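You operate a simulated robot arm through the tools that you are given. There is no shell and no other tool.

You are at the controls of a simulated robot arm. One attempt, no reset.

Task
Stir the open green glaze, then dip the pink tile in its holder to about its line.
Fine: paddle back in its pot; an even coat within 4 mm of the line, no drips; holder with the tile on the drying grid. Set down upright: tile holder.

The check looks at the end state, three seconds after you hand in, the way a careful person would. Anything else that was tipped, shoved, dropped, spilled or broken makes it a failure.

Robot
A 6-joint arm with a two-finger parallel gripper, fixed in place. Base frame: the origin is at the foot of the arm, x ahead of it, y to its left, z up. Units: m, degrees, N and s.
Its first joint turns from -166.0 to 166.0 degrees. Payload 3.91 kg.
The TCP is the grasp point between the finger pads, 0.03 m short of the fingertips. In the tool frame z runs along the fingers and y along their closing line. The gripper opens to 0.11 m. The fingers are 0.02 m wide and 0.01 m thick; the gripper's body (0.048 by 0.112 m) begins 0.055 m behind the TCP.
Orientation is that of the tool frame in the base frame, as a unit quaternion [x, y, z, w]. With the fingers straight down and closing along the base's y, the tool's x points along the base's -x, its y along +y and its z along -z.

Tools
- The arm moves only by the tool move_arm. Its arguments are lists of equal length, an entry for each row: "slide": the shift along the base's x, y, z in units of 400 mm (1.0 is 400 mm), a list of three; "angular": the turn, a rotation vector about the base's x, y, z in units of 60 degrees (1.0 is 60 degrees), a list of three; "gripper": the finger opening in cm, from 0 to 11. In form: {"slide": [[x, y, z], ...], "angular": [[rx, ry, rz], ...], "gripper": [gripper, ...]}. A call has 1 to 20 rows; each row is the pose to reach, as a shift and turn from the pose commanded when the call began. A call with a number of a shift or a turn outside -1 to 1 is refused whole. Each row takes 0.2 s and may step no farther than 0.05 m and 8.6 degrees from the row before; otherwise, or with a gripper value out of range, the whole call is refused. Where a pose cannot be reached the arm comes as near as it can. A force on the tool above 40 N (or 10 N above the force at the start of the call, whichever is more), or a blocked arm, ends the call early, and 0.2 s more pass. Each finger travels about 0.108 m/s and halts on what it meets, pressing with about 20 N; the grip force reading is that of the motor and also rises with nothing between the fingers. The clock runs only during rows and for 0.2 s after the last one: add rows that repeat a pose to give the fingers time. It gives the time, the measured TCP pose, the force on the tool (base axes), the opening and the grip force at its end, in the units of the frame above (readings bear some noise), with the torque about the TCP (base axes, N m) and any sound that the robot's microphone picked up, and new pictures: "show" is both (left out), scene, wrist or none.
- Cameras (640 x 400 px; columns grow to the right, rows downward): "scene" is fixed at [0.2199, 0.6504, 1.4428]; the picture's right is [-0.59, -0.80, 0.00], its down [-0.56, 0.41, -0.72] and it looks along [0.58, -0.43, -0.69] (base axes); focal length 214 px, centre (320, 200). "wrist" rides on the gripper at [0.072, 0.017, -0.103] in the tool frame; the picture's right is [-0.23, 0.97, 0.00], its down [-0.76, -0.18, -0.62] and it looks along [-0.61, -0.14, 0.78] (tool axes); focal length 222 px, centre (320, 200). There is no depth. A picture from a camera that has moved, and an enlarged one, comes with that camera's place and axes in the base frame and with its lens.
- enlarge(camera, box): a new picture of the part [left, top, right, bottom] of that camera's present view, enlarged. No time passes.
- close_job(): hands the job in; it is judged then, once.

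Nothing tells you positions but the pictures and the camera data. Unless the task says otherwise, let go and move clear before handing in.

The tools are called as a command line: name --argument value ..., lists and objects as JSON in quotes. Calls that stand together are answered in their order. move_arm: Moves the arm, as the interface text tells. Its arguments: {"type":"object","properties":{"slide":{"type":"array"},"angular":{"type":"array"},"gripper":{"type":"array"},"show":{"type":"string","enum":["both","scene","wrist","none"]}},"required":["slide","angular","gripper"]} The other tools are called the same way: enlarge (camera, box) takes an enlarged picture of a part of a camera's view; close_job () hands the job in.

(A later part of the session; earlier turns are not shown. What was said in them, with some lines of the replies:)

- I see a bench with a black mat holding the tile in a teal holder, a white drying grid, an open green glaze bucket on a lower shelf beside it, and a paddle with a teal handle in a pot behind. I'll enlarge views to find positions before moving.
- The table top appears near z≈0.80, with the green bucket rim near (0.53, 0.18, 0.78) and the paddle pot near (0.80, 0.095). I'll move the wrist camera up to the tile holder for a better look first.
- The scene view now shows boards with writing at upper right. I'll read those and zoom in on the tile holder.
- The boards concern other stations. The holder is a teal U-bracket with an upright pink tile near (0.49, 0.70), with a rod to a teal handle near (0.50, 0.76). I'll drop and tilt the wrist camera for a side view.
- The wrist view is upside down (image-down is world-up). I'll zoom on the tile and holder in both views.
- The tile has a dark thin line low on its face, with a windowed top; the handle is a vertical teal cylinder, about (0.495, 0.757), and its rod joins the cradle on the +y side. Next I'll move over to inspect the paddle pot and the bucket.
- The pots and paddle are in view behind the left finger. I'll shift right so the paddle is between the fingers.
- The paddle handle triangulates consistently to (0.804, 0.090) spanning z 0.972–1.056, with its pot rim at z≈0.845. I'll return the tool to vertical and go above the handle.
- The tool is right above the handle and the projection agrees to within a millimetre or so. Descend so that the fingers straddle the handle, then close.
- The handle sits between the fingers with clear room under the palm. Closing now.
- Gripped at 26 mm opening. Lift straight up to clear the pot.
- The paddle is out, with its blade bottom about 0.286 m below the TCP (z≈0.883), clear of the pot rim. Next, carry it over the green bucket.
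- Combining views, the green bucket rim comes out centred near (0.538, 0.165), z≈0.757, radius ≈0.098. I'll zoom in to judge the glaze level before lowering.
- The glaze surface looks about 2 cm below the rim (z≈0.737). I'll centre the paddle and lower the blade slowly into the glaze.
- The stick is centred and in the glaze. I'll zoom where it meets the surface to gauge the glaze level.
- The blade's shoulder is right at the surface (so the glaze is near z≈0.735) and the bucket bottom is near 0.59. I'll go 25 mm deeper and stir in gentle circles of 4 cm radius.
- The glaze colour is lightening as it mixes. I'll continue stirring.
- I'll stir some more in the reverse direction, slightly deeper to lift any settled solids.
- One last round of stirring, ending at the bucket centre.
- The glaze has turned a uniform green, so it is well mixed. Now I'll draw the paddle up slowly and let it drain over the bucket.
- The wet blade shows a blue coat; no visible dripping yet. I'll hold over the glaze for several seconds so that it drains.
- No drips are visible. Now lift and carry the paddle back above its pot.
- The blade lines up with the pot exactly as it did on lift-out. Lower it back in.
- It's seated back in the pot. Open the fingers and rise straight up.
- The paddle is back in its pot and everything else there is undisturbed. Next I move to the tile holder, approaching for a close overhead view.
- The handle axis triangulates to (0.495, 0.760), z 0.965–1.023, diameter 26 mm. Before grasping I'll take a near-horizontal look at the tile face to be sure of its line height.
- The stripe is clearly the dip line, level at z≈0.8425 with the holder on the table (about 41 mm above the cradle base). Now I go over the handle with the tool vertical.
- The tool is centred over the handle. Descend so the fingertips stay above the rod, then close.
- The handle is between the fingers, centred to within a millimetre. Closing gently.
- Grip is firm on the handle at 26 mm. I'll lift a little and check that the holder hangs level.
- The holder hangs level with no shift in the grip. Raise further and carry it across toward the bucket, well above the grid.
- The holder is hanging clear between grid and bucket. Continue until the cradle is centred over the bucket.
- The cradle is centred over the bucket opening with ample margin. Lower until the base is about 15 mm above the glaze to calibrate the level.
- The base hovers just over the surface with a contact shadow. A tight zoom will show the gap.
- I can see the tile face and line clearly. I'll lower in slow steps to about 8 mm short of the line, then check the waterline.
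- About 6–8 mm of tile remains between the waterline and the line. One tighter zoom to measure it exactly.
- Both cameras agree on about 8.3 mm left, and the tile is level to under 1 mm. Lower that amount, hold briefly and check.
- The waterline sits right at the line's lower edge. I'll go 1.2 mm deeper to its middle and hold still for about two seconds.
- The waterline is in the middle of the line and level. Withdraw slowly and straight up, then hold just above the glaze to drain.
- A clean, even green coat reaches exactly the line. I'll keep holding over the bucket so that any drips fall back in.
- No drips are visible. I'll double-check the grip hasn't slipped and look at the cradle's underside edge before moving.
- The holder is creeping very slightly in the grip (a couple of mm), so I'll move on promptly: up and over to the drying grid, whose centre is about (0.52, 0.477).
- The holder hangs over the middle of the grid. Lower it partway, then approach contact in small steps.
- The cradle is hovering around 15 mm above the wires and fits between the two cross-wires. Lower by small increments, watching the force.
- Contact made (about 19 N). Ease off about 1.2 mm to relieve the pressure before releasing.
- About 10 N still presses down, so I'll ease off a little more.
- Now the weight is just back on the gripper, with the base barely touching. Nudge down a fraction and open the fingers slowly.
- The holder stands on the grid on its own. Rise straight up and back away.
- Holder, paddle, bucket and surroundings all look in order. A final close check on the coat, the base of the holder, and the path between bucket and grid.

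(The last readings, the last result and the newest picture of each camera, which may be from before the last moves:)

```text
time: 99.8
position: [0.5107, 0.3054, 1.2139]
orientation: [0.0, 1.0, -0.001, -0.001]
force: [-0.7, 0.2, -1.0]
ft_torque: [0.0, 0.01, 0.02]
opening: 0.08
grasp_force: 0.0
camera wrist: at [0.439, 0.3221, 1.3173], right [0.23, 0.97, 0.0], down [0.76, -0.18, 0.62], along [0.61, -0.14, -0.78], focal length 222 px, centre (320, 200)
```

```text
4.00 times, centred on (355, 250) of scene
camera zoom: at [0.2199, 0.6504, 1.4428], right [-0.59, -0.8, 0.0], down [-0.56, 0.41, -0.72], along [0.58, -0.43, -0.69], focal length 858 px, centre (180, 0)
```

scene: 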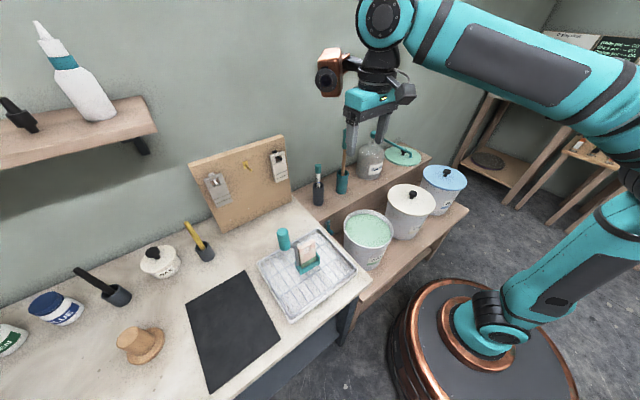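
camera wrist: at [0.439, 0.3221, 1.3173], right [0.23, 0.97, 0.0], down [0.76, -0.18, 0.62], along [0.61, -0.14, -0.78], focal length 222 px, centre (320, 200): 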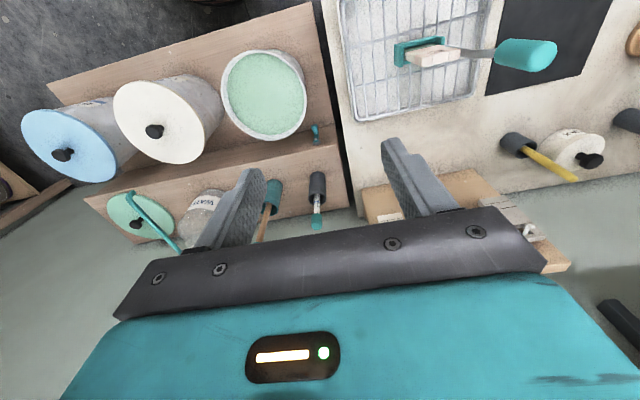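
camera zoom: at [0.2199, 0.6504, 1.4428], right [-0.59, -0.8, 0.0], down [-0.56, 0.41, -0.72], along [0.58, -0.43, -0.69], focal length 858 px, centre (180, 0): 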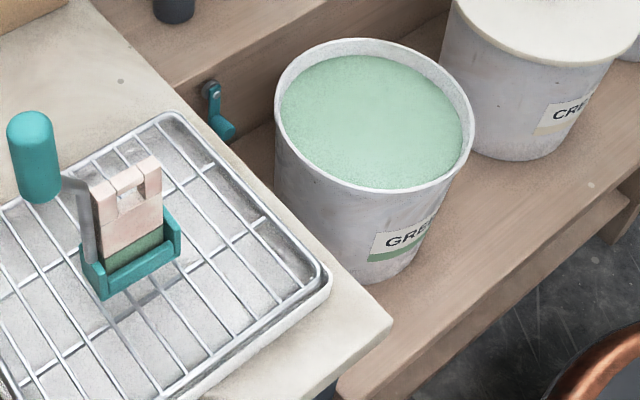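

I checked the end state in the pictures. The coat is even and stops at the line, with no drips visible on the table, shelf or grid. The holder stands upright on the drying grid, the paddle is back in its pot, and the arm is clear. Handing in.

close_job

```text
The job is handed in.
```

The job is handed in, and I haven't seen the verdict. In the last pictures everything you asked for looked done.

- **Stirring:** I stirred the green glaze until it turned a uniform green, let the paddle drain over the bucket, and put it back in its pot.
- **Dipping:** The tile went in to the middle of its line. The coat came out even, stopping at the line to within about 1–2 mm as I read it from the pictures.
- **Drips:** I let the tile drain over the bucket for about 10 seconds. I saw no drips on the bench, shelf or grid.
- **Placing:** The holder with the tile stands upright near the middle of the drying grid. The gripper is open and the arm is clear.

- **Slip:** The holder slipped a few millimetres in the grip while draining.
- **Hard touch:** It met the grid at about 19 N before I eased off and let go. Nothing looked moved or damaged afterwards.
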